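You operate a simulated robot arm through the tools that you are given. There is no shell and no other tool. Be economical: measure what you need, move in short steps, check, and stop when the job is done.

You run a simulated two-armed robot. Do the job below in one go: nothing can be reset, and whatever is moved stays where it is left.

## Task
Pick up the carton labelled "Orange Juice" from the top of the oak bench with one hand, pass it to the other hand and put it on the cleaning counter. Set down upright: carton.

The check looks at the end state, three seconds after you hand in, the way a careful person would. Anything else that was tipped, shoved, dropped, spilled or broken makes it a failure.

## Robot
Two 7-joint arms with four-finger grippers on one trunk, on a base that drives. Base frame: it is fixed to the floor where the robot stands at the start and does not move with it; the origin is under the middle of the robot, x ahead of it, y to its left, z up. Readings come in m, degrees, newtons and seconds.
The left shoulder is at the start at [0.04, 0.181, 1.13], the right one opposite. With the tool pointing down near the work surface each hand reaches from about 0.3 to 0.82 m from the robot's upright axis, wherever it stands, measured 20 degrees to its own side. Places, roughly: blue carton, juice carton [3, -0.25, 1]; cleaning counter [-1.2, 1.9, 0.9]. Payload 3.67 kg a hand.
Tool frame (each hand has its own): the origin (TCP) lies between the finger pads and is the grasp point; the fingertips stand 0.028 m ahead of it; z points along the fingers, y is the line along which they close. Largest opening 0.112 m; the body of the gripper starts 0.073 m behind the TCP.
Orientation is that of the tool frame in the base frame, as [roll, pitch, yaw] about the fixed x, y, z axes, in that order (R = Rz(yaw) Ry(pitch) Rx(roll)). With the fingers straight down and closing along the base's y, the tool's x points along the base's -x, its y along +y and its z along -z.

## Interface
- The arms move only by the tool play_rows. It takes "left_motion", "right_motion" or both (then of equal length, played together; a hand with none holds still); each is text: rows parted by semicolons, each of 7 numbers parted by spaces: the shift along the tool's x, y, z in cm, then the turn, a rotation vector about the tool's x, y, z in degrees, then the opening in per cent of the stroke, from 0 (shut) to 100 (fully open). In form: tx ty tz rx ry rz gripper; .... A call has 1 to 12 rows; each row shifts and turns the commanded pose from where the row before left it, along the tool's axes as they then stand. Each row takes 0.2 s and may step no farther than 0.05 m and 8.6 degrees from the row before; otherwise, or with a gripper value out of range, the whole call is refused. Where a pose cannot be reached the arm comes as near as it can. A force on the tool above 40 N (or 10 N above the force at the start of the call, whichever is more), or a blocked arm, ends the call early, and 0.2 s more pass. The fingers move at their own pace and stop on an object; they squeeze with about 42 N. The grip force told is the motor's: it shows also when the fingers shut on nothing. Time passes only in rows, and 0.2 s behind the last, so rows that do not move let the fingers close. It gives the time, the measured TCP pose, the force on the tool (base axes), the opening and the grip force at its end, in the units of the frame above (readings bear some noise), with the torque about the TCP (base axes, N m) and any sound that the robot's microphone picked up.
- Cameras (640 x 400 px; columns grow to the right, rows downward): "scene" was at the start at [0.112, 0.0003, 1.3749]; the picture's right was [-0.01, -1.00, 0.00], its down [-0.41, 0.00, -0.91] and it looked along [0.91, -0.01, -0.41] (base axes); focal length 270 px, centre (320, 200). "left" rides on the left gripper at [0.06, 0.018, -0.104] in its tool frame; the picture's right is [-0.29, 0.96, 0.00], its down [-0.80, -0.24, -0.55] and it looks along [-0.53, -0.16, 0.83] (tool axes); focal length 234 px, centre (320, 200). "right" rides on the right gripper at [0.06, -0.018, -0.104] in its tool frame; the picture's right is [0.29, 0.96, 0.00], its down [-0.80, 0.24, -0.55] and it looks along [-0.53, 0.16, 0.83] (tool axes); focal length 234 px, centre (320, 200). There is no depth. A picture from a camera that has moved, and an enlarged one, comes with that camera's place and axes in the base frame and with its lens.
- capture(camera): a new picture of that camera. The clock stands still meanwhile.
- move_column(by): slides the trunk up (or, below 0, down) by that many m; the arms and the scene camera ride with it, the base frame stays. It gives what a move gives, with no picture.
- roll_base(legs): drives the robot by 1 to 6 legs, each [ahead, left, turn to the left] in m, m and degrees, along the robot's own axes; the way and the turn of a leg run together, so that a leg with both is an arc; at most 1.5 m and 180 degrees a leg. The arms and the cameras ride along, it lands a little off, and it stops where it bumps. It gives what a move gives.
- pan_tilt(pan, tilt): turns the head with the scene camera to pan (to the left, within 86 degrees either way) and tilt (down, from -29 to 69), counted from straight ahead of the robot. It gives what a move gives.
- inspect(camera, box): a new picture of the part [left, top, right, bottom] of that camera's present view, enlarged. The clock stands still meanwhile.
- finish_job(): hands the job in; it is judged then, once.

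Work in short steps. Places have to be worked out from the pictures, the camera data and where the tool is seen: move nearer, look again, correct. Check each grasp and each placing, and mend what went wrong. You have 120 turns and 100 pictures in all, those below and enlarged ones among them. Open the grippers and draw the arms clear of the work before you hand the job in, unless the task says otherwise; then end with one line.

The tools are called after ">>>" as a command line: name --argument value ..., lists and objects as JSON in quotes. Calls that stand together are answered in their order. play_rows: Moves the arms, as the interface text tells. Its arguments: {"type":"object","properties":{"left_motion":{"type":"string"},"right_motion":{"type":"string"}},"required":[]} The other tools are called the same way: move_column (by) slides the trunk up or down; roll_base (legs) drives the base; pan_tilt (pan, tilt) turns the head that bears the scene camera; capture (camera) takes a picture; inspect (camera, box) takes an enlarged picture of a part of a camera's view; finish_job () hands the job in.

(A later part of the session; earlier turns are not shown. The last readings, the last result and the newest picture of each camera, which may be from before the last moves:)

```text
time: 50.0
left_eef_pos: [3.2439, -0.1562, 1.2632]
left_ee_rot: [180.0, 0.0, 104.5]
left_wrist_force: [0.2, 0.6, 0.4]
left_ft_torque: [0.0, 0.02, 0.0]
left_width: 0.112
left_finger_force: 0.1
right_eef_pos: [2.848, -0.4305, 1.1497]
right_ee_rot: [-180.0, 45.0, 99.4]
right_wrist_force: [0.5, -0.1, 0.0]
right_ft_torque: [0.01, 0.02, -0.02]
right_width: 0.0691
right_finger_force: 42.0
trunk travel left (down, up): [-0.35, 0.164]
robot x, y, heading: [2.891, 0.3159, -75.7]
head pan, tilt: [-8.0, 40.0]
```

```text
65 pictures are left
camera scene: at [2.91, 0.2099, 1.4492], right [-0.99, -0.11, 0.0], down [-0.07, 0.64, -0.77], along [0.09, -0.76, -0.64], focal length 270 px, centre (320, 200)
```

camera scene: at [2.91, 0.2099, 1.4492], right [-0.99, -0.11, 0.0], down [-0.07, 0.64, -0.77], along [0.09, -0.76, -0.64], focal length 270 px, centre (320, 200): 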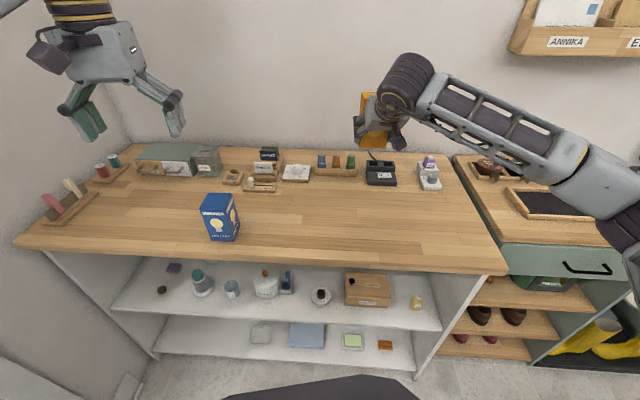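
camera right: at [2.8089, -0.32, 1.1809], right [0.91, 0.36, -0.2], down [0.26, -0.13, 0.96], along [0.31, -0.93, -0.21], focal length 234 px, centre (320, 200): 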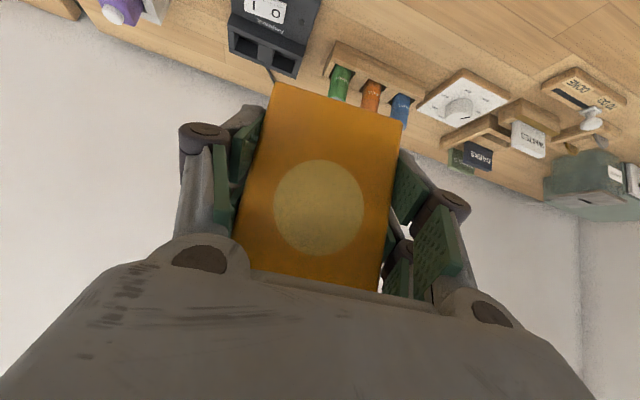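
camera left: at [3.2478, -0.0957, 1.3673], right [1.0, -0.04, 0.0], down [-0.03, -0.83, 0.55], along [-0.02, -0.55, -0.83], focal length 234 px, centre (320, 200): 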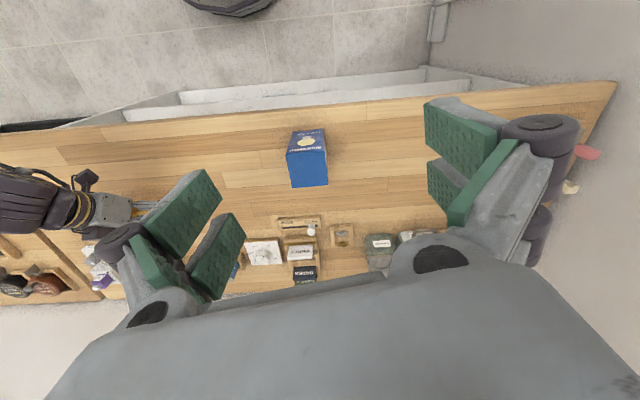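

The carton is held firmly and clear. I back away from the bench, then bring the right hand in front of the chest, squared to the robot, for the handover.

>>> roll_base --legs '[[-0.2, 0, 0]]'

>>> play_rows --right_motion "0 0 0 -1.75 0 -1.75 50; 0 0 0 -1.75 0 -1.75 50; 1.15 2.7 -1.15 0 0 0 50; 1.15 2.7 -1.15 0 0 0 50; 1.15 2.7 -1.15 0 0 0 50; 1.15 2.7 -1.15 0 0 0 50; 1.15 2.7 -1.15 0 0 0 50; 1.15 2.7 -1.15 0 0 0 50; 1.15 2.7 -1.15 0 0 0 50; 1.15 2.7 -1.15 0 0 0 50; 0 0 0 0 0 0 50"

>>> capture --camera "scene"

>>> capture --camera "left"

```text
time: 51.6
left_eef_pos: [3.1939, 0.0346, 1.2627]
left_ee_rot: [-179.9, 0.0, 104.6]
left_wrist_force: [0.7, -0.7, -0.9]
left_ft_torque: [0.01, 0.03, -0.01]
left_width: 0.1122
left_finger_force: 0.0
right_eef_pos: [2.7961, -0.2367, 1.1487]
right_ee_rot: [-179.9, 45.0, 99.2]
right_wrist_force: [0.4, -0.2, 1.2]
right_ft_torque: [0.03, -0.01, 0.02]
right_width: 0.0692
right_finger_force: 42.2
trunk travel left (down, up): [-0.35, 0.164]
robot x, y, heading: [2.8455, 0.5059, -75.7]
head pan, tilt: [-8.0, 40.0]
```

```text
time: 54.0
left_eef_pos: [3.1935, 0.0353, 1.2631]
left_ee_rot: [180.0, 0.0, 104.6]
left_wrist_force: [0.6, 0.3, -0.3]
left_ft_torque: [0.01, -0.02, 0.0]
left_width: 0.1119
left_finger_force: 0.2
right_eef_pos: [2.9721, -0.0585, 1.1491]
right_ee_rot: [-180.0, 45.0, 104.1]
right_wrist_force: [-0.3, -0.8, -0.5]
right_ft_torque: [0.01, -0.04, 0.01]
right_width: 0.0688
right_finger_force: 42.2
trunk travel left (down, up): [-0.35, 0.164]
robot x, y, heading: [2.8458, 0.5067, -75.9]
head pan, tilt: [-8.0, 40.0]
```

```text
64 pictures are left
camera scene: at [2.8596, 0.403, 1.4493], right [-0.99, -0.11, 0.0], down [-0.07, 0.64, -0.77], along [0.09, -0.76, -0.64], focal length 270 px, centre (320, 200)
```

scene: 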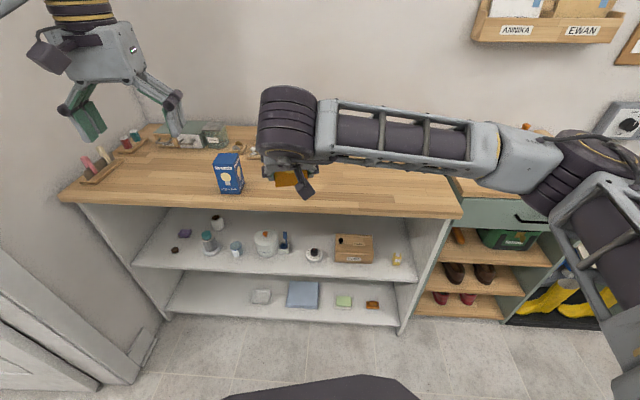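

```text
63 pictures are left
camera left: at [3.1969, 0.0965, 1.3672], right [1.0, -0.04, 0.0], down [-0.03, -0.83, 0.55], along [-0.02, -0.55, -0.83], focal length 234 px, centre (320, 200)
```

left: 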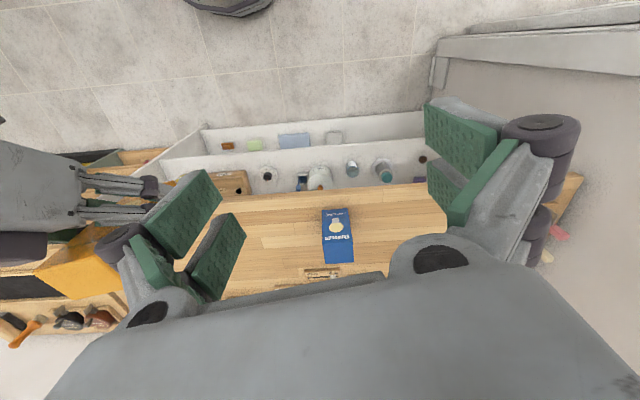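

Left hand: raise, tilt its body 18° away from the right wrist for clearance, and move partway across toward the spot above the carton.

>>> play_rows --left_motion "-1.45 0 -1.5 0 0 0 100; -1.45 0 -1.5 0 0 0 100; -1.45 0 -1.5 0 0 0 100; 0 0 0 0 6 0 100; 0 0 0 0 6 0 100; 0 0 0 0 6 0 100; 0 -3.5 0 0 0 0 100; 0 -3.5 0 0 0 0 100; 0 -3.5 0 0 0 0 100; 0 -2.5 0 0 0 0 100; 0 0 0 0 0 0 100"

>>> capture --camera "left"

>>> capture --camera "scene"

```text
time: 56.4
left_eef_pos: [3.0799, -0.039, 1.307]
left_ee_rot: [-180.0, -18.1, 104.6]
left_wrist_force: [0.7, -0.3, -0.3]
left_ft_torque: [0.0, 0.02, -0.04]
left_width: 0.112
left_finger_force: 0.1
right_eef_pos: [2.9751, -0.0584, 1.148]
right_ee_rot: [-180.0, 45.0, 104.2]
right_wrist_force: [0.4, -0.6, -0.2]
right_ft_torque: [0.0, 0.05, -0.01]
right_width: 0.069
right_finger_force: 42.1
trunk travel left (down, up): [-0.35, 0.164]
robot x, y, heading: [2.845, 0.5091, -75.8]
head pan, tilt: [-8.0, 40.0]
```

```text
62 pictures are left
camera left: at [3.0917, -0.012, 1.4247], right [1.0, -0.03, -0.09], down [0.0, -0.96, 0.28], along [-0.09, -0.28, -0.96], focal length 234 px, centre (320, 200)
```

left: 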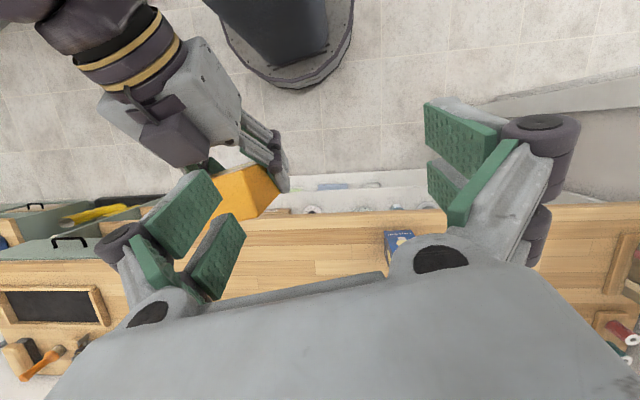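

```text
61 pictures are left
camera scene: at [2.8612, 0.4035, 1.4493], right [-0.99, -0.11, 0.0], down [-0.07, 0.64, -0.77], along [0.08, -0.76, -0.64], focal length 270 px, centre (320, 200)
```

scene: 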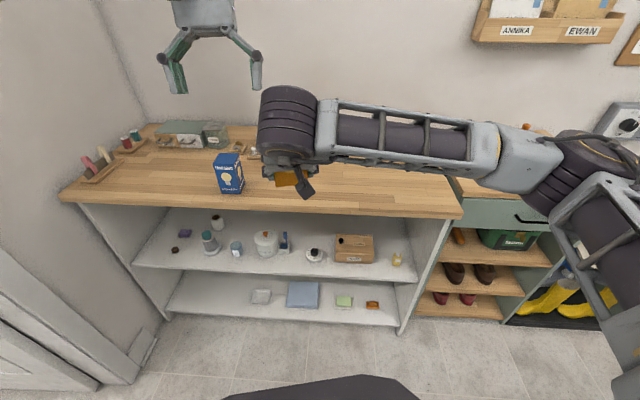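

There's a dark box on top of the right gripper near the carton; I zoom in to judge the free space.

>>> inspect --camera "left" --box '[80, 40, 320, 240]'

```text
2.00 times, centred on (200, 140) of left
camera zoom: at [3.0917, -0.012, 1.4247], right [1.0, -0.03, -0.09], down [0.0, -0.96, 0.28], along [-0.09, -0.28, -0.96], focal length 468 px, centre (560, 320)
```

zoom: 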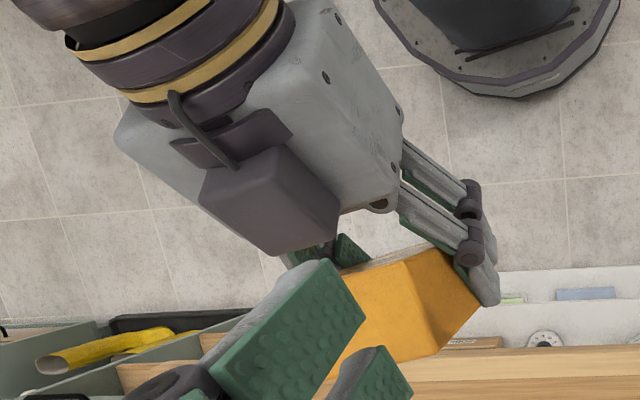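

Carton top centre is ≈1.45 cm ahead of the right TCP; the box stays ≥2.5 cm behind the left hand's path. Moving the left hand over it, still above.

>>> play_rows --left_motion "-0.24 -3.55 -0.08 0 0 0 100; -0.24 -3.55 -0.08 0 0 0 100; -0.24 -3.54 -0.08 0 0 0 100; 0 0 0 0 0 0 100"

>>> capture --camera "left"

```text
time: 57.4
left_eef_pos: [2.9789, -0.072, 1.3077]
left_ee_rot: [180.0, -18.0, 104.4]
left_wrist_force: [0.6, -0.1, 0.8]
left_ft_torque: [0.0, 0.0, -0.03]
left_width: 0.112
left_finger_force: 0.1
right_eef_pos: [2.9743, -0.0587, 1.1482]
right_ee_rot: [-179.8, 45.0, 104.2]
right_wrist_force: [-0.1, -0.4, -0.7]
right_ft_torque: [-0.02, -0.02, -0.01]
right_width: 0.0688
right_finger_force: 42.2
trunk travel left (down, up): [-0.35, 0.164]
robot x, y, heading: [2.8461, 0.5083, -75.8]
head pan, tilt: [-8.0, 40.0]
```

```text
59 pictures are left
camera left: at [2.9906, -0.0445, 1.4256], right [1.0, -0.03, -0.09], down [0.0, -0.96, 0.28], along [-0.09, -0.28, -0.96], focal length 234 px, centre (320, 200)
```

left: 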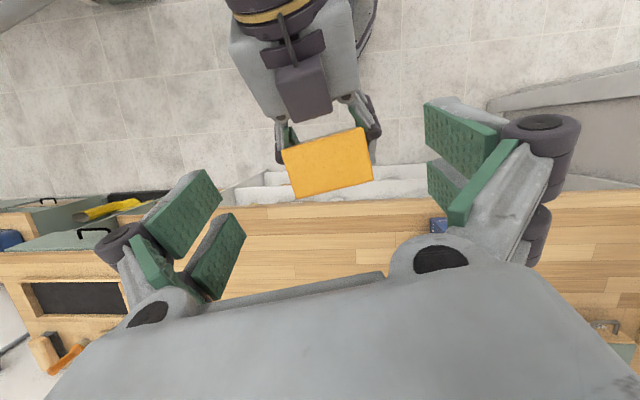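

Left TCP is centred over the carton top within ~1.5 mm and parallel. Pre-close to 80% and descend vertically 10.3 cm.

>>> play_rows --left_motion "0 0 0 0 0 0 78; 0 0 0 0 0 0 78; -0.62 0 1.9 0 0 0 78; -0.62 0 1.9 0 0 0 78; -0.62 0 1.9 0 0 0 78; 0 0 0 0 0 0 78"

>>> capture --camera "left"

>>> capture --camera "scene"

```text
time: 58.8
left_eef_pos: [2.9785, -0.0724, 1.2502]
left_ee_rot: [180.0, -18.0, 104.4]
left_wrist_force: [0.1, -0.5, 0.6]
left_ft_torque: [-0.02, 0.01, 0.01]
left_width: 0.0875
left_finger_force: 0.1
right_eef_pos: [2.9739, -0.0581, 1.1487]
right_ee_rot: [-180.0, 45.0, 104.1]
right_wrist_force: [-0.9, -0.4, 0.5]
right_ft_torque: [0.0, 0.01, 0.02]
right_width: 0.0691
right_finger_force: 42.3
trunk travel left (down, up): [-0.35, 0.164]
robot x, y, heading: [2.8458, 0.5074, -75.7]
head pan, tilt: [-8.0, 40.0]
```

```text
58 pictures are left
camera left: at [2.9902, -0.0455, 1.3674], right [1.0, -0.03, -0.09], down [0.0, -0.96, 0.28], along [-0.09, -0.28, -0.96], focal length 234 px, centre (320, 200)
```

left: 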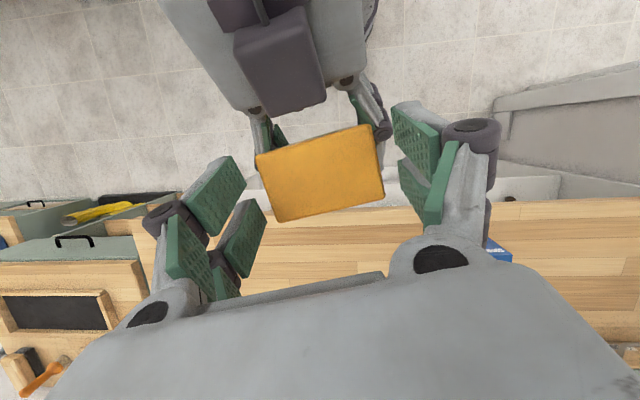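

```text
57 pictures are left
camera scene: at [2.86, 0.4034, 1.4493], right [-0.99, -0.11, 0.0], down [-0.07, 0.64, -0.77], along [0.08, -0.76, -0.64], focal length 270 px, centre (320, 200)
```

scene: 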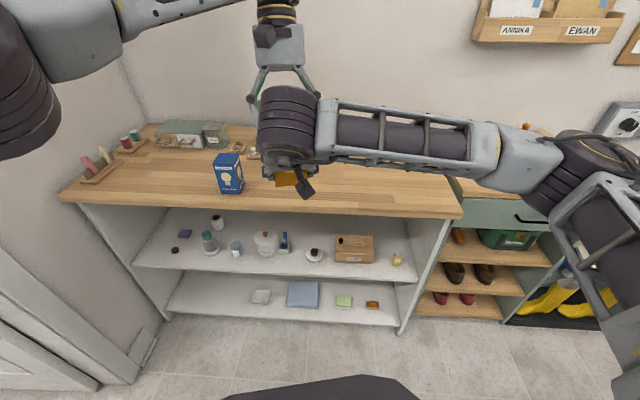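

Clear on all sides. Continuing the last 4.7 cm down.

>>> play_rows --left_motion "-0.5 0 1.5 0 0 0 78; -0.5 0 1.5 0 0 0 78; -0.45 0 1.4 0 0 0 78; 0 0 0 0 0 0 78"

>>> capture --camera "left"

>>> capture --camera "right"

```text
time: 59.8
left_eef_pos: [2.9782, -0.0732, 1.2024]
left_ee_rot: [-179.9, -18.0, 104.4]
left_wrist_force: [-0.2, -0.4, 1.9]
left_ft_torque: [0.05, -0.09, -0.05]
left_width: 0.0878
left_finger_force: 0.1
right_eef_pos: [2.9745, -0.059, 1.1493]
right_ee_rot: [180.0, 45.0, 104.1]
right_wrist_force: [0.0, 1.0, -1.6]
right_ft_torque: [-0.04, 0.04, 0.04]
right_width: 0.069
right_finger_force: 41.8
trunk travel left (down, up): [-0.35, 0.164]
robot x, y, heading: [2.8441, 0.5064, -75.6]
head pan, tilt: [-8.0, 40.0]
```

```text
56 pictures are left
camera left: at [2.9899, -0.0466, 1.3198], right [1.0, -0.03, -0.09], down [0.0, -0.96, 0.28], along [-0.09, -0.28, -0.96], focal length 234 px, centre (320, 200)
```

left: 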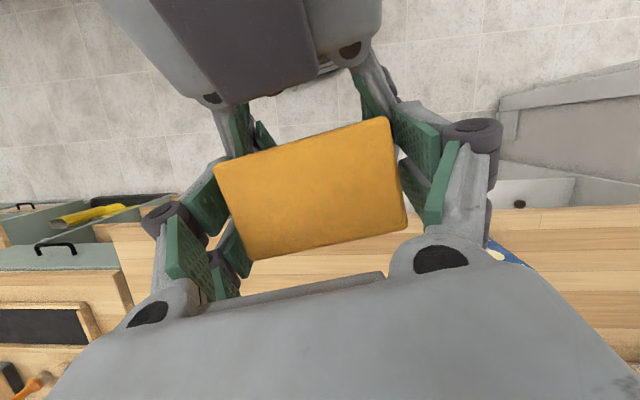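

```text
55 pictures are left
camera right: at [2.9265, 0.0483, 1.1799], right [0.88, 0.43, -0.2], down [0.27, -0.11, 0.96], along [0.39, -0.9, -0.21], focal length 234 px, centre (320, 200)
```

right: 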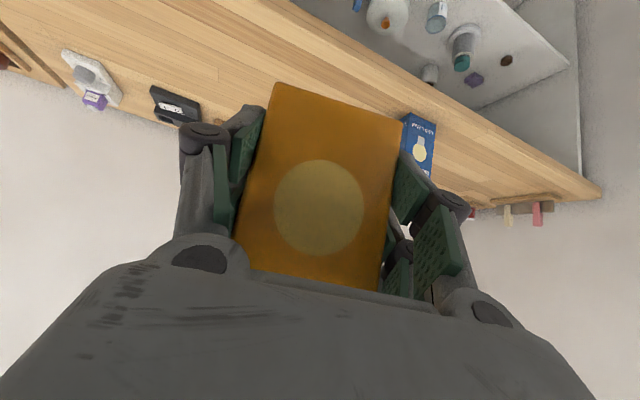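

A ~1.8 N contact appeared, maybe fingertip to fingertip; I rise 4 mm and then close the left hand in small steps.

>>> play_rows --left_motion "0.12 0 -0.38 0 0 0 76; 0 0 0 0 0 0 73; 0 0 0 0 0 0 70; 0 0 0 0 0 0 67; 0 0 0 0 0 0 64; 0 0 0 0 0 0 61; 0 0 0 0 0 0 56; 0 0 0 0 0 0 50; 0 0 0 0 0 0 50"

>>> capture --camera "left"

```text
time: 61.8
left_eef_pos: [2.9788, -0.0744, 1.2047]
left_ee_rot: [-180.0, -18.0, 104.5]
left_wrist_force: [-1.6, -6.0, 2.6]
left_ft_torque: [0.09, -0.27, 0.07]
left_width: 0.0793
left_finger_force: 22.4
right_eef_pos: [2.9747, -0.0579, 1.1467]
right_ee_rot: [180.0, 45.1, 104.2]
right_wrist_force: [0.4, 6.8, -2.9]
right_ft_torque: [-0.4, 0.31, -0.04]
right_width: 0.0687
right_finger_force: 41.7
trunk travel left (down, up): [-0.35, 0.164]
robot x, y, heading: [2.8475, 0.5073, -75.6]
head pan, tilt: [-8.0, 40.0]
```

```text
54 pictures are left
camera left: at [2.9903, -0.0466, 1.3238], right [1.0, -0.03, -0.09], down [0.0, -0.96, 0.28], along [-0.09, -0.28, -0.96], focal length 234 px, centre (320, 200)
```

left: 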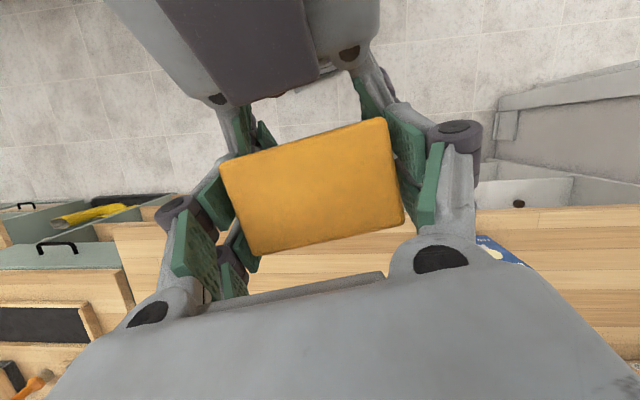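

The left pad is catching on the right finger, not the carton (7.9 cm). I reopen, shift up 1 cm and forward 0.8 cm, and look closely.

>>> play_rows --left_motion "0 0 0 0 0 0 65; 0 0 0 0 0 0 80; 0 0 0 0 0 0 80; -0.22 0 -0.6 0 0 0 80; -0.23 0 -0.6 0 0 0 80; 0 0 0 0 0 0 80"

>>> inspect --camera "left" --box '[140, 60, 500, 300]'

>>> inspect --camera "right" --box '[160, 60, 500, 320]'

```text
time: 63.2
left_eef_pos: [2.98, -0.0811, 1.2164]
left_ee_rot: [-180.0, -18.0, 104.5]
left_wrist_force: [0.8, 0.0, 0.2]
left_ft_torque: [0.0, -0.01, 0.02]
left_width: 0.0896
left_finger_force: 0.1
right_eef_pos: [2.974, -0.0585, 1.1491]
right_ee_rot: [180.0, 45.0, 104.1]
right_wrist_force: [0.3, 0.7, -1.2]
right_ft_torque: [0.0, -0.02, 0.0]
right_width: 0.0692
right_finger_force: 42.5
trunk travel left (down, up): [-0.35, 0.164]
robot x, y, heading: [2.8446, 0.5046, -75.3]
head pan, tilt: [-8.0, 40.0]
```

```text
1.67 times, centred on (320, 180) of left
camera zoom: at [2.9922, -0.0539, 1.3335], right [1.0, -0.03, -0.09], down [0.0, -0.96, 0.28], along [-0.09, -0.28, -0.96], focal length 390 px, centre (320, 233)
```

zoom: 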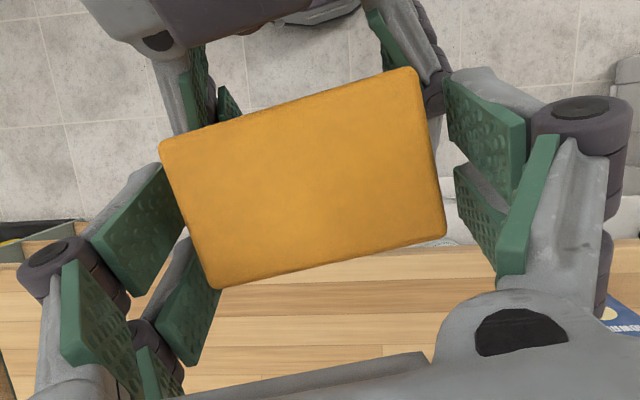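

```text
1.54 times, centred on (330, 190) of right
camera zoom: at [2.9267, 0.0482, 1.18], right [0.88, 0.43, -0.2], down [0.27, -0.11, 0.96], along [0.39, -0.9, -0.21], focal length 360 px, centre (305, 215)
```

zoom: 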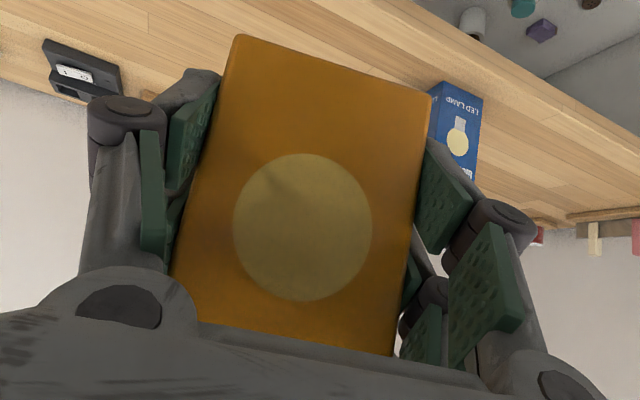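

No contact forces now and pads look to clear the right fingers. Closing again carefully.

>>> play_rows --left_motion "0 0 0 0 0 0 76; 0 0 0 0 0 0 73; 0 0 0 0 0 0 70; 0 0 0 0 0 0 67; 0 0 0 0 0 0 65; 0 0 0 0 0 0 65"

>>> inspect --camera "left" --box '[140, 60, 500, 300]'

```text
time: 64.6
left_eef_pos: [2.9795, -0.0805, 1.2162]
left_ee_rot: [180.0, -18.0, 104.5]
left_wrist_force: [0.6, -0.2, 0.1]
left_ft_torque: [0.02, 0.02, 0.04]
left_width: 0.0729
left_finger_force: 0.0
right_eef_pos: [2.9735, -0.0594, 1.1489]
right_ee_rot: [179.9, 45.0, 104.1]
right_wrist_force: [0.4, -0.5, 0.5]
right_ft_torque: [0.01, -0.02, 0.0]
right_width: 0.0689
right_finger_force: 41.9
trunk travel left (down, up): [-0.35, 0.164]
robot x, y, heading: [2.8489, 0.5111, -75.8]
head pan, tilt: [-8.0, 40.0]
```

```text
1.67 times, centred on (320, 180) of left
camera zoom: at [2.992, -0.054, 1.3333], right [1.0, -0.03, -0.09], down [0.0, -0.96, 0.28], along [-0.09, -0.28, -0.96], focal length 390 px, centre (320, 233)
```

zoom: 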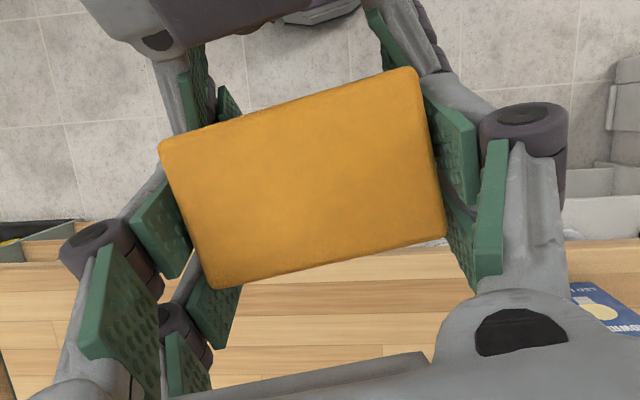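

Passed the earlier block without force, now at 7.3 cm. Finish the squeeze.

>>> play_rows --left_motion "0 0 0 0 0 0 62; 0 0 0 0 0 0 58; 0 0 0 0 0 0 50; 0 0 0 0 0 0 50; 0 0 0 0 0 0 50"

>>> inspect --camera "left" --box '[140, 60, 500, 300]'

```text
time: 65.8
left_eef_pos: [2.9797, -0.0809, 1.215]
left_ee_rot: [180.0, -17.9, 104.4]
left_wrist_force: [-2.1, -2.1, 2.2]
left_ft_torque: [-0.12, 0.21, -0.22]
left_width: 0.069
left_finger_force: 42.1
right_eef_pos: [2.9748, -0.0582, 1.1481]
right_ee_rot: [179.9, 45.0, 104.2]
right_wrist_force: [2.3, 1.6, -2.9]
right_ft_torque: [-0.02, -0.04, 0.27]
right_width: 0.069
right_finger_force: 41.8
trunk travel left (down, up): [-0.35, 0.164]
robot x, y, heading: [2.8469, 0.5038, -75.6]
head pan, tilt: [-8.0, 40.0]
```

```text
1.67 times, centred on (320, 180) of left
camera zoom: at [2.992, -0.054, 1.3334], right [1.0, -0.03, -0.09], down [0.0, -0.96, 0.28], along [-0.09, -0.28, -0.96], focal length 390 px, centre (320, 233)
```

zoom: 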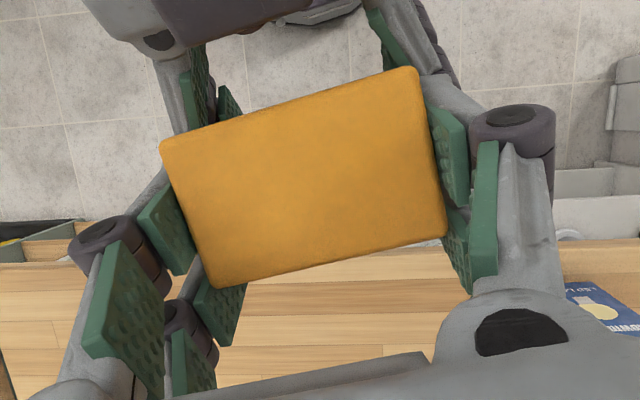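

Both hands hold (left 6.9 cm, 42 N). Releasing the right and withdrawing it along its own axis.

>>> play_rows --right_motion "0 0 0 0 0 0 70; 0 0 0 0 0 0 80; 0 0 0 0 0 0 85; 0 0 0 0 0 0 85"

>>> capture --camera "right"

```text
time: 66.8
left_eef_pos: [2.9799, -0.0822, 1.2165]
left_ee_rot: [-180.0, -18.0, 104.5]
left_wrist_force: [0.1, 0.4, -0.2]
left_ft_torque: [0.01, 0.02, 0.0]
left_width: 0.0691
left_finger_force: 42.5
right_eef_pos: [2.9743, -0.0593, 1.1478]
right_ee_rot: [-180.0, 45.0, 104.1]
right_wrist_force: [0.8, 0.6, -1.0]
right_ft_torque: [-0.02, 0.01, 0.03]
right_width: 0.0952
right_finger_force: 0.0
trunk travel left (down, up): [-0.35, 0.164]
robot x, y, heading: [2.8439, 0.5075, -75.7]
head pan, tilt: [-8.0, 40.0]
```

```text
49 pictures are left
camera right: at [2.9265, 0.0481, 1.1799], right [0.88, 0.43, -0.2], down [0.27, -0.11, 0.96], along [0.39, -0.9, -0.21], focal length 234 px, centre (320, 200)
```

right: 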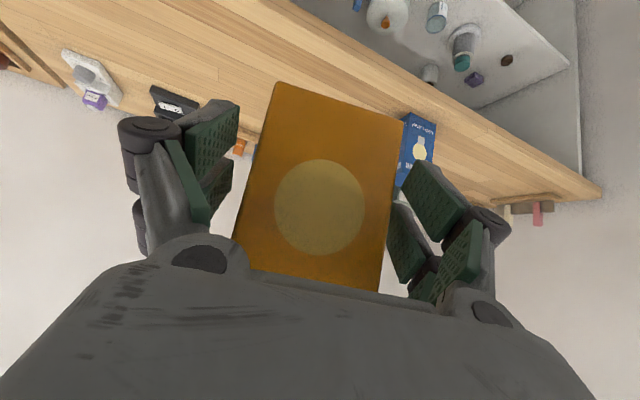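

The left hand holds the carton alone. Withdrawing the right hand back-up, then to its side.

>>> play_rows --right_motion "0 0 -2 0 0 0 85; 0 0 -2.5 0 0 0 85; 0 0 -2.5 0 0 0 85; 0 0 -2.5 0 0 0 85; 0 -2 -1 0 0 0 85; 0 -4 0 0 0 0 85; 0 -4 0 0 0 0 85; 0 -4 0 0 0 0 85; 0 -4 0 0 0 0 85; 0 0 0 0 0 0 85"

>>> capture --camera "scene"

>>> capture --camera "right"

```text
time: 69.0
left_eef_pos: [2.9802, -0.0804, 1.2147]
left_ee_rot: [-179.9, -18.1, 104.4]
left_wrist_force: [0.0, 0.0, -0.7]
left_ft_torque: [0.01, 0.07, 0.0]
left_width: 0.069
left_finger_force: 42.1
right_eef_pos: [2.7835, -0.0309, 1.2228]
right_ee_rot: [-179.9, 45.0, 104.2]
right_wrist_force: [0.2, 0.7, 0.6]
right_ft_torque: [0.01, 0.04, -0.03]
right_width: 0.0952
right_finger_force: 0.0
trunk travel left (down, up): [-0.35, 0.164]
robot x, y, heading: [2.8464, 0.5048, -75.5]
head pan, tilt: [-8.0, 40.0]
```

```text
48 pictures are left
camera scene: at [2.8615, 0.4031, 1.4493], right [-0.99, -0.11, 0.0], down [-0.07, 0.64, -0.77], along [0.08, -0.76, -0.64], focal length 270 px, centre (320, 200)
```

scene: 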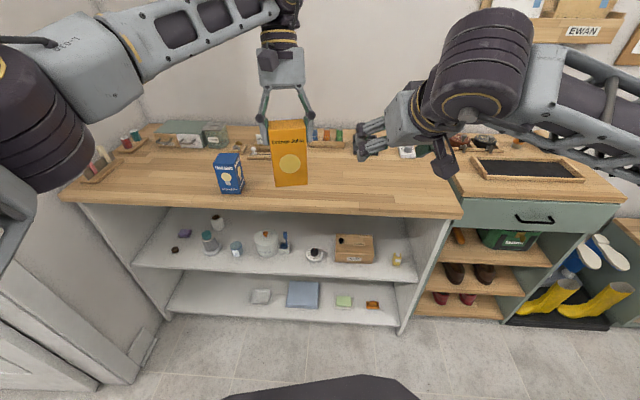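

```text
47 pictures are left
camera right: at [2.7368, 0.076, 1.2558], right [0.88, 0.43, -0.2], down [0.28, -0.11, 0.96], along [0.39, -0.9, -0.21], focal length 234 px, centre (320, 200)
```

right: 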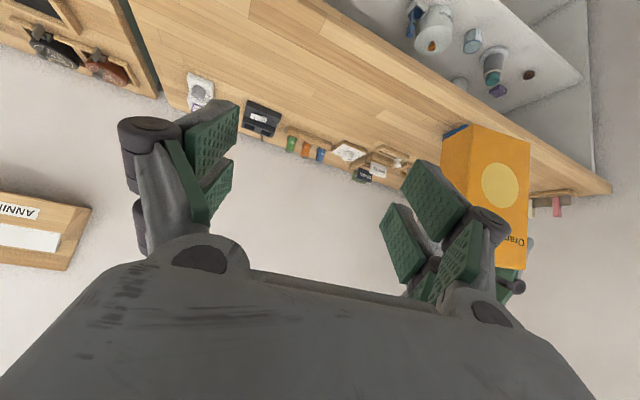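

Handover done. I raise the trunk 10 cm for travel clearance, turn to face -x, and retrace the aisle.

>>> move_column --by 0.1

>>> roll_base --legs '[[0, 0, -52], [0, 0, -52.5]]'

>>> pan_tilt --pan 0 --tilt 35

>>> capture --camera "scene"

```text
time: 70.4
left_eef_pos: [2.9804, -0.0809, 1.3164]
left_ee_rot: [-179.9, -18.1, 104.5]
left_wrist_force: [0.2, -0.3, -0.8]
left_ft_torque: [-0.03, 0.03, -0.01]
left_width: 0.0691
left_finger_force: 42.3
right_eef_pos: [2.7832, -0.031, 1.3254]
right_ee_rot: [-180.0, 45.0, 104.1]
right_wrist_force: [-0.3, 0.5, -0.4]
right_ft_torque: [0.02, 0.01, 0.01]
right_width: 0.095
right_finger_force: 0.0
trunk travel left (down, up): [-0.45, 0.064]
robot x, y, heading: [2.8462, 0.5049, -75.6]
head pan, tilt: [-8.0, 40.0]
```

```text
time: 76.0
left_eef_pos: [2.2455, 0.537, 1.3167]
left_ee_rot: [179.9, -18.0, -1.3]
left_wrist_force: [0.7, 0.0, 0.2]
left_ft_torque: [-0.01, 0.0, 0.01]
left_width: 0.0689
left_finger_force: 41.8
right_eef_pos: [2.3463, 0.7135, 1.3246]
right_ee_rot: [180.0, 45.1, -1.8]
right_wrist_force: [-0.2, 0.3, -0.8]
right_ft_torque: [-0.02, 0.02, -0.01]
right_width: 0.0952
right_finger_force: 0.0
trunk travel left (down, up): [-0.45, 0.064]
robot x, y, heading: [2.8469, 0.5071, 178.4]
head pan, tilt: [-8.0, 40.0]
```

```text
time: 76.7
left_eef_pos: [2.2459, 0.5389, 1.317]
left_ee_rot: [-179.9, -18.0, -1.4]
left_wrist_force: [-0.8, 0.3, 0.2]
left_ft_torque: [0.03, 0.0, 0.01]
left_width: 0.0689
left_finger_force: 42.0
right_eef_pos: [2.346, 0.713, 1.3252]
right_ee_rot: [180.0, 44.9, -1.8]
right_wrist_force: [-0.6, -0.5, 0.8]
right_ft_torque: [-0.02, 0.01, 0.01]
right_width: 0.0949
right_finger_force: 0.1
trunk travel left (down, up): [-0.45, 0.064]
robot x, y, heading: [2.8473, 0.5074, 178.4]
head pan, tilt: [0.0, 35.0]
```

```text
46 pictures are left
camera scene: at [2.7374, 0.5107, 1.5579], right [0.03, 1.0, 0.0], down [0.57, -0.01, -0.82], along [-0.82, 0.02, -0.57], focal length 270 px, centre (320, 200)
```

scene: 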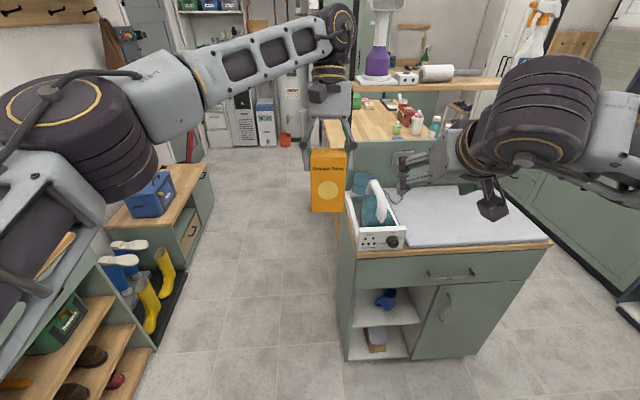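

The aisle is clear to the left of the ironing cabinet. Driving the retraced path.

>>> roll_base --legs '[[0.1, 0.32, 1.5], [0.65, 0, 0], [0.9, 0.1, 0]]'

>>> capture --camera "scene"

```text
time: 82.1
left_eef_pos: [1.5177, 0.2032, 1.3261]
left_ee_rot: [-179.7, -17.3, -1.4]
left_wrist_force: [-0.2, -1.8, -0.9]
left_ft_torque: [0.03, -0.02, 0.07]
left_width: 0.069
left_finger_force: 42.1
right_eef_pos: [1.6197, 0.3813, 1.3366]
right_ee_rot: [-179.4, 46.3, -1.3]
right_wrist_force: [-0.5, 0.9, 1.0]
right_ft_torque: [0.0, -0.04, -0.01]
right_width: 0.0956
right_finger_force: 0.0
trunk travel left (down, up): [-0.45, 0.064]
robot x, y, heading: [2.1018, 0.1879, 178.9]
head pan, tilt: [0.0, 35.0]
stopped in leg 2: the robot was blocked; the commanded pose is now the measured one
```

```text
45 pictures are left
camera scene: at [2.0124, 0.1746, 1.5593], right [0.02, 1.0, 0.01], down [0.56, -0.01, -0.83], along [-0.83, 0.02, -0.56], focal length 270 px, centre (320, 200)
```

scene: 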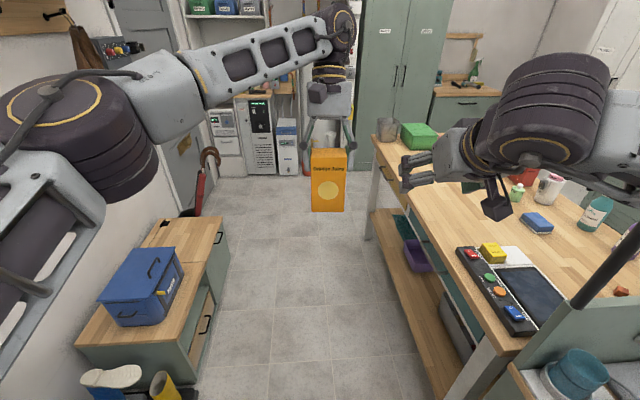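

Something blocked the base at x≈2.10. I look to both sides before moving.

>>> pan_tilt --pan -75 --tilt 50

>>> capture --camera "scene"

>>> pan_tilt --pan 75 --tilt 50

>>> capture --camera "scene"

```text
time: 83.6
left_eef_pos: [1.5198, 0.2036, 1.3285]
left_ee_rot: [-179.6, -17.1, -1.1]
left_wrist_force: [0.2, 0.3, -0.1]
left_ft_torque: [-0.01, 0.01, 0.02]
left_width: 0.0689
left_finger_force: 42.2
right_eef_pos: [1.6212, 0.3798, 1.3369]
right_ee_rot: [-179.6, 46.3, -1.0]
right_wrist_force: [0.7, 0.2, -0.4]
right_ft_torque: [0.03, -0.01, -0.03]
right_width: 0.0953
right_finger_force: 0.0
trunk travel left (down, up): [-0.45, 0.064]
robot x, y, heading: [2.1008, 0.1816, 178.9]
head pan, tilt: [-75.0, 50.0]
```

```text
44 pictures are left
camera scene: at [2.085, 0.2493, 1.5372], right [0.97, 0.24, -0.01], down [0.17, -0.74, -0.65], along [-0.17, 0.63, -0.76], focal length 270 px, centre (320, 200)
```

scene: 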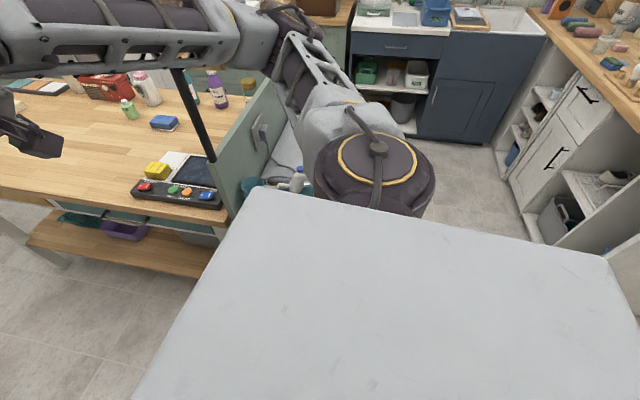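

```text
time: 85.9
left_eef_pos: [1.5193, 0.202, 1.3275]
left_ee_rot: [-179.6, -17.2, -1.1]
left_wrist_force: [0.2, 0.8, -0.3]
left_ft_torque: [0.0, 0.02, 0.0]
left_width: 0.0692
left_finger_force: 42.2
right_eef_pos: [1.6207, 0.3808, 1.3372]
right_ee_rot: [-179.5, 46.4, -1.0]
right_wrist_force: [-0.2, 0.5, 0.4]
right_ft_torque: [0.02, 0.01, -0.02]
right_width: 0.0953
right_finger_force: 0.1
trunk travel left (down, up): [-0.45, 0.064]
robot x, y, heading: [2.105, 0.185, 178.9]
head pan, tilt: [75.0, 50.0]
```

```text
43 pictures are left
camera scene: at [2.0822, 0.1006, 1.5363], right [-0.96, 0.28, 0.02], down [0.2, 0.74, -0.64], along [-0.19, -0.61, -0.77], focal length 270 px, centre (320, 200)
```

scene: 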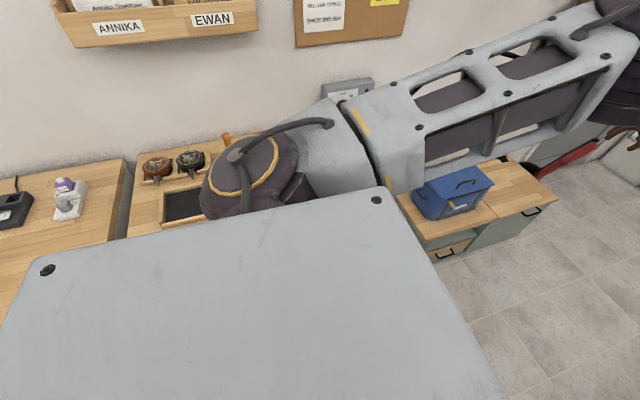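

The trunk seems slightly tilted; the black pole at the island's end is suspiciously close to my right elbow. I zoom there.

>>> pan_tilt --pan -65 --tilt 20

>>> capture --camera "scene"

```text
time: 88.2
left_eef_pos: [1.5195, 0.2031, 1.3273]
left_ee_rot: [-179.6, -17.1, -1.1]
left_wrist_force: [0.1, -0.4, -0.6]
left_ft_torque: [-0.01, 0.01, 0.01]
left_width: 0.0691
left_finger_force: 42.5
right_eef_pos: [1.6216, 0.3803, 1.3364]
right_ee_rot: [-179.5, 46.3, -1.1]
right_wrist_force: [0.2, 0.1, 0.0]
right_ft_torque: [-0.06, 0.0, 0.02]
right_width: 0.0951
right_finger_force: 0.1
trunk travel left (down, up): [-0.45, 0.064]
robot x, y, heading: [2.1001, 0.1792, 178.8]
head pan, tilt: [-65.0, 20.0]
```

```text
42 pictures are left
camera scene: at [2.0666, 0.2593, 1.5831], right [0.91, 0.41, -0.01], down [0.12, -0.31, -0.94], along [-0.39, 0.86, -0.33], focal length 270 px, centre (320, 200)
```

scene: 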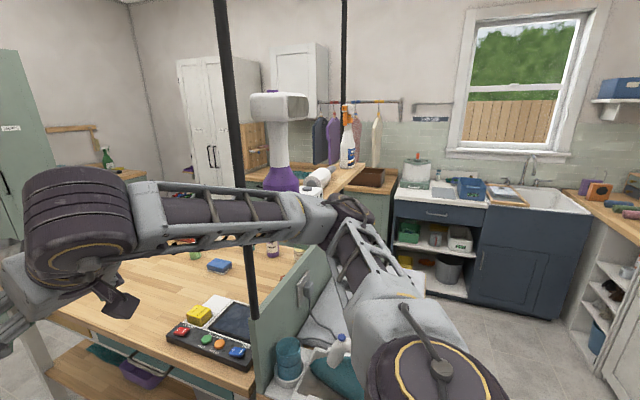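

The right forearm evidently met the pole at the island corner (≈(1.66, 0.69)), because the retracted right hand flares the elbow. I back up 25 cm, then return the right arm to the tucked start-like pose that passed before.

>>> roll_base --legs '[[-0.25, 0, 0]]'

>>> capture --camera "scene"

```text
time: 90.0
left_eef_pos: [1.7477, 0.2071, 1.3165]
left_ee_rot: [179.9, -18.2, -1.1]
left_wrist_force: [-1.1, 0.7, -0.4]
left_ft_torque: [-0.01, -0.03, 0.0]
left_width: 0.0689
left_finger_force: 41.9
right_eef_pos: [1.8496, 0.3835, 1.3263]
right_ee_rot: [180.0, 45.2, -1.5]
right_wrist_force: [-1.0, -0.6, -0.3]
right_ft_torque: [0.0, -0.05, 0.01]
right_width: 0.0952
right_finger_force: 0.0
trunk travel left (down, up): [-0.45, 0.064]
robot x, y, heading: [2.3512, 0.1764, 178.9]
head pan, tilt: [-65.0, 20.0]
```

```text
41 pictures are left
camera scene: at [2.2898, 0.264, 1.5816], right [0.91, 0.4, 0.0], down [0.14, -0.31, -0.94], along [-0.38, 0.86, -0.34], focal length 270 px, centre (320, 200)
```

scene: 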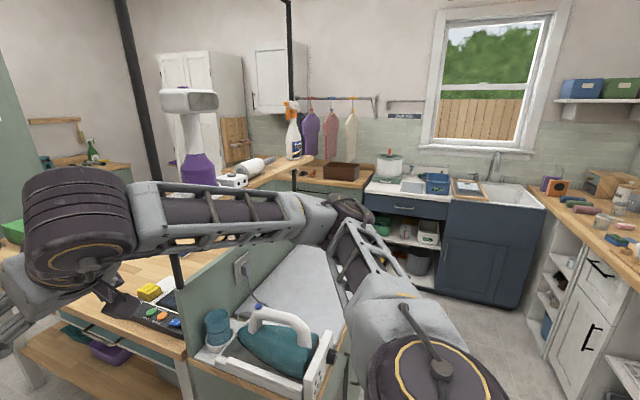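

Base is level again and nothing is disturbed. Now I return the right hand to vertical, further ahead.

>>> play_rows --right_motion "-2 0 2 0 0 0 85; -2 0 2 0 0 0 85; -2 0 2 0 0 0 85; 0 0 0 0 7.5 0 85; 0 0 0 0 7.5 0 85; 0 0 0 0 7.5 0 85; 0 0 0 0 7.5 0 85; 0 0 0 0 7.5 0 85; 0 0 0 0 7.5 0 85; 0 0 0 0 0 0 85"

>>> capture --camera "scene"

```text
time: 92.2
left_eef_pos: [1.75, 0.2053, 1.3169]
left_ee_rot: [-180.0, -18.0, -1.1]
left_wrist_force: [-0.2, -0.5, 0.0]
left_ft_torque: [0.01, 0.02, 0.01]
left_width: 0.0687
left_finger_force: 41.6
right_eef_pos: [1.7677, 0.3851, 1.3264]
right_ee_rot: [-180.0, 0.2, -1.5]
right_wrist_force: [0.2, 0.4, 0.0]
right_ft_torque: [0.04, 0.0, 0.02]
right_width: 0.0954
right_finger_force: 0.0
trunk travel left (down, up): [-0.45, 0.064]
robot x, y, heading: [2.3535, 0.1755, 178.8]
head pan, tilt: [-65.0, 20.0]
```

```text
40 pictures are left
camera scene: at [2.2931, 0.2636, 1.5818], right [0.92, 0.4, 0.0], down [0.14, -0.31, -0.94], along [-0.38, 0.86, -0.34], focal length 270 px, centre (320, 200)
```

scene: 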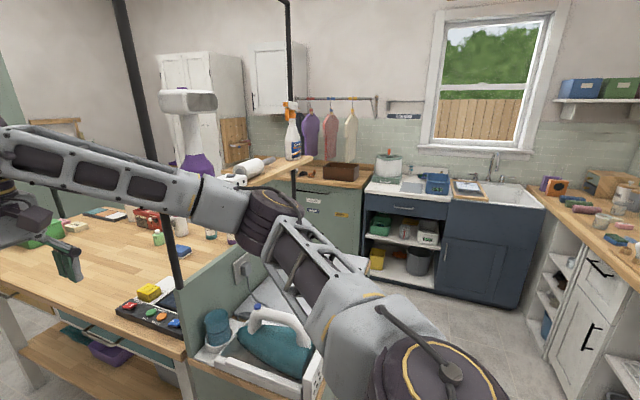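

I extend the right hand further to pull the elbow in, and shift the base 9 cm toward the other side before passing the pole.

>>> play_rows --right_motion "-4 0 0 0 0 0 85; -4 0 0 0 0 0 85; -4 0 0 0 0 0 85; 0 0 0 0 0 0 85"

>>> roll_base --legs '[[0.08, 0, 1.0], [0.12, 0.095, 0]]'

>>> capture --camera "scene"

```text
time: 93.2
left_eef_pos: [1.75, 0.2054, 1.3182]
left_ee_rot: [179.9, -18.0, -1.2]
left_wrist_force: [-0.3, 0.6, -0.8]
left_ft_torque: [0.0, 0.02, -0.04]
left_width: 0.0689
left_finger_force: 42.1
right_eef_pos: [1.6473, 0.3899, 1.3288]
right_ee_rot: [-180.0, 0.3, -1.5]
right_wrist_force: [0.1, -0.8, -0.4]
right_ft_torque: [0.01, 0.0, -0.01]
right_width: 0.0951
right_finger_force: 0.0
trunk travel left (down, up): [-0.45, 0.064]
robot x, y, heading: [2.3516, 0.1798, 178.8]
head pan, tilt: [-65.0, 20.0]
```

```text
time: 95.3
left_eef_pos: [1.5493, 0.1045, 1.3168]
left_ee_rot: [179.8, -17.9, -0.1]
left_wrist_force: [-0.2, 0.5, -0.2]
left_ft_torque: [-0.02, 0.06, -0.03]
left_width: 0.0689
left_finger_force: 42.0
right_eef_pos: [1.4439, 0.2865, 1.3295]
right_ee_rot: [-180.0, 0.4, -0.7]
right_wrist_force: [0.0, -0.2, -0.5]
right_ft_torque: [-0.01, 0.03, -0.01]
right_width: 0.0953
right_finger_force: 0.0
trunk travel left (down, up): [-0.45, 0.064]
robot x, y, heading: [2.153, 0.0829, 179.7]
head pan, tilt: [-65.0, 20.0]
```

```text
39 pictures are left
camera scene: at [2.092, 0.1703, 1.5818], right [0.91, 0.42, 0.0], down [0.14, -0.31, -0.94], along [-0.39, 0.85, -0.34], focal length 270 px, centre (320, 200)
```

scene: 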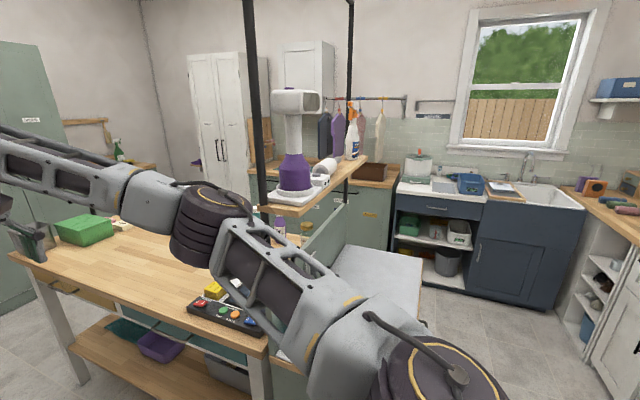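

Elbow is now well inside. Advance in small legs past the pole.

>>> roll_base --legs '[[0.25, 0.0, 0]]'

>>> capture --camera "scene"

```text
time: 97.2
left_eef_pos: [1.297, 0.1065, 1.3176]
left_ee_rot: [179.9, -17.9, -0.4]
left_wrist_force: [-0.3, -0.1, 0.7]
left_ft_torque: [-0.03, 0.02, -0.02]
left_width: 0.069
left_finger_force: 42.0
right_eef_pos: [1.1925, 0.2885, 1.3302]
right_ee_rot: [180.0, 0.4, -0.8]
right_wrist_force: [0.1, 0.6, 0.1]
right_ft_torque: [0.04, 0.02, 0.0]
right_width: 0.0952
right_finger_force: 0.0
trunk travel left (down, up): [-0.45, 0.064]
robot x, y, heading: [1.8969, 0.088, 179.5]
head pan, tilt: [-65.0, 20.0]
```

```text
38 pictures are left
camera scene: at [1.8392, 0.1704, 1.5819], right [0.91, 0.41, 0.0], down [0.14, -0.31, -0.94], along [-0.39, 0.86, -0.34], focal length 270 px, centre (320, 200)
```

scene: 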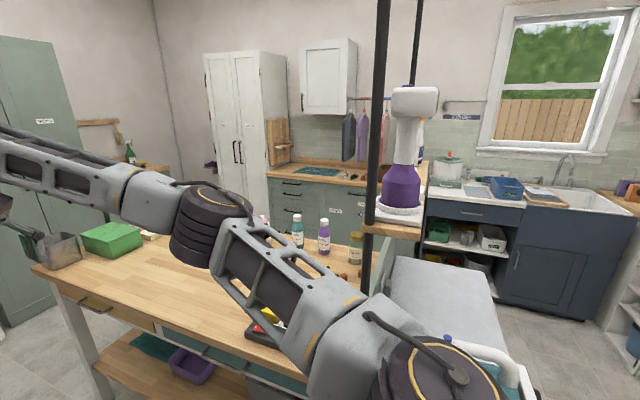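

Past the pole. Continue down the aisle.

>>> roll_base --legs '[[0.7, 0.0, 0.3], [0.7, 0, 0]]'

>>> pan_tilt --pan -30 --tilt 30

>>> capture --camera "scene"

```text
time: 104.7
left_eef_pos: [-0.1063, 0.1219, 1.3175]
left_ee_rot: [180.0, -18.0, -0.7]
left_wrist_force: [0.3, -0.4, 0.7]
left_ft_torque: [-0.04, 0.03, 0.03]
left_width: 0.0691
left_finger_force: 41.9
right_eef_pos: [-0.2107, 0.3048, 1.3301]
right_ee_rot: [-180.0, 0.4, -1.1]
right_wrist_force: [0.4, 0.7, 0.1]
right_ft_torque: [0.0, 0.04, -0.02]
right_width: 0.095
right_finger_force: 0.1
trunk travel left (down, up): [-0.45, 0.064]
robot x, y, heading: [0.4913, 0.0964, 179.0]
head pan, tilt: [-65.0, 20.0]
```

```text
time: 105.7
left_eef_pos: [-0.1062, 0.1209, 1.3174]
left_ee_rot: [-179.9, -18.1, -0.7]
left_wrist_force: [-0.6, 0.7, -0.6]
left_ft_torque: [-0.03, 0.02, -0.03]
left_width: 0.0689
left_finger_force: 41.5
right_eef_pos: [-0.2106, 0.3048, 1.3303]
right_ee_rot: [-180.0, 0.4, -1.0]
right_wrist_force: [0.5, 0.9, 0.2]
right_ft_torque: [0.02, 0.04, 0.0]
right_width: 0.0951
right_finger_force: 0.1
trunk travel left (down, up): [-0.45, 0.064]
robot x, y, heading: [0.495, 0.0969, 179.1]
head pan, tilt: [-30.0, 30.0]
```

```text
37 pictures are left
camera scene: at [0.396, 0.1454, 1.5657], right [0.51, 0.86, 0.0], down [0.43, -0.26, -0.87], along [-0.74, 0.44, -0.5], focal length 270 px, centre (320, 200)
```

scene: 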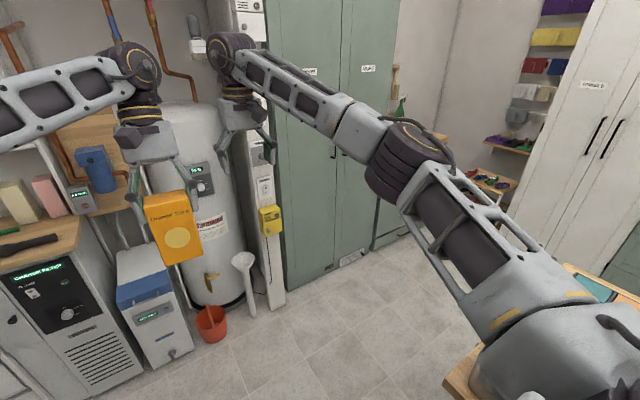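

Ahead are the heater and tall cabinet (front x≈-0.8); the island ends at x≈0.25. I go to x≈0.1, turn right to face +y, and look.

>>> roll_base --legs '[[0.4, 0.0, 0], [0, 0, -45], [0, 0, -44]]'

>>> pan_tilt --pan 25 --tilt 30

>>> capture --camera "scene"

```text
time: 112.6
left_eef_pos: [0.1077, 0.7048, 1.3184]
left_ee_rot: [-180.0, -18.0, -89.1]
left_wrist_force: [0.0, -0.5, -0.3]
left_ft_torque: [-0.02, 0.02, 0.01]
left_width: 0.0691
left_finger_force: 41.9
right_eef_pos: [0.2882, 0.8161, 1.3286]
right_ee_rot: [-180.0, 0.3, -89.4]
right_wrist_force: [-0.5, -0.3, -0.6]
right_ft_torque: [-0.03, 0.04, 0.02]
right_width: 0.0953
right_finger_force: 0.1
trunk travel left (down, up): [-0.45, 0.064]
robot x, y, heading: [0.0978, 0.1063, 90.9]
head pan, tilt: [-30.0, 30.0]
```

```text
time: 113.9
left_eef_pos: [0.109, 0.7061, 1.3186]
left_ee_rot: [180.0, -18.0, -89.0]
left_wrist_force: [0.0, -0.4, 0.6]
left_ft_torque: [0.01, -0.02, 0.04]
left_width: 0.0687
left_finger_force: 42.3
right_eef_pos: [0.2892, 0.8156, 1.3301]
right_ee_rot: [179.9, 0.4, -89.5]
right_wrist_force: [-0.2, 0.1, 0.1]
right_ft_torque: [0.0, -0.01, -0.01]
right_width: 0.0953
right_finger_force: 0.1
trunk travel left (down, up): [-0.45, 0.064]
robot x, y, heading: [0.0979, 0.0992, 91.1]
head pan, tilt: [25.0, 30.0]
```

```text
36 pictures are left
camera scene: at [0.0611, 0.2065, 1.5657], right [0.9, 0.44, 0.0], down [0.22, -0.45, -0.87], along [-0.38, 0.78, -0.5], focal length 270 px, centre (320, 200)
```

scene: 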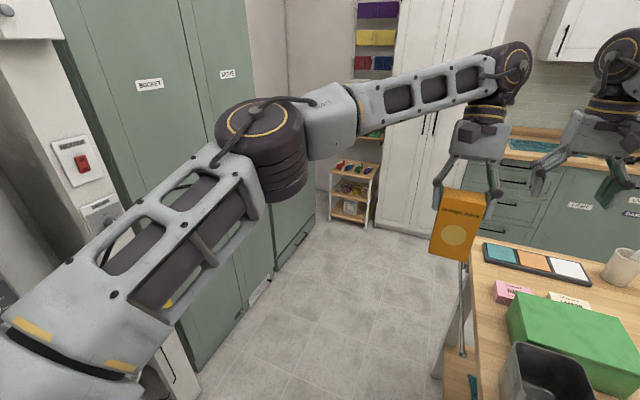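

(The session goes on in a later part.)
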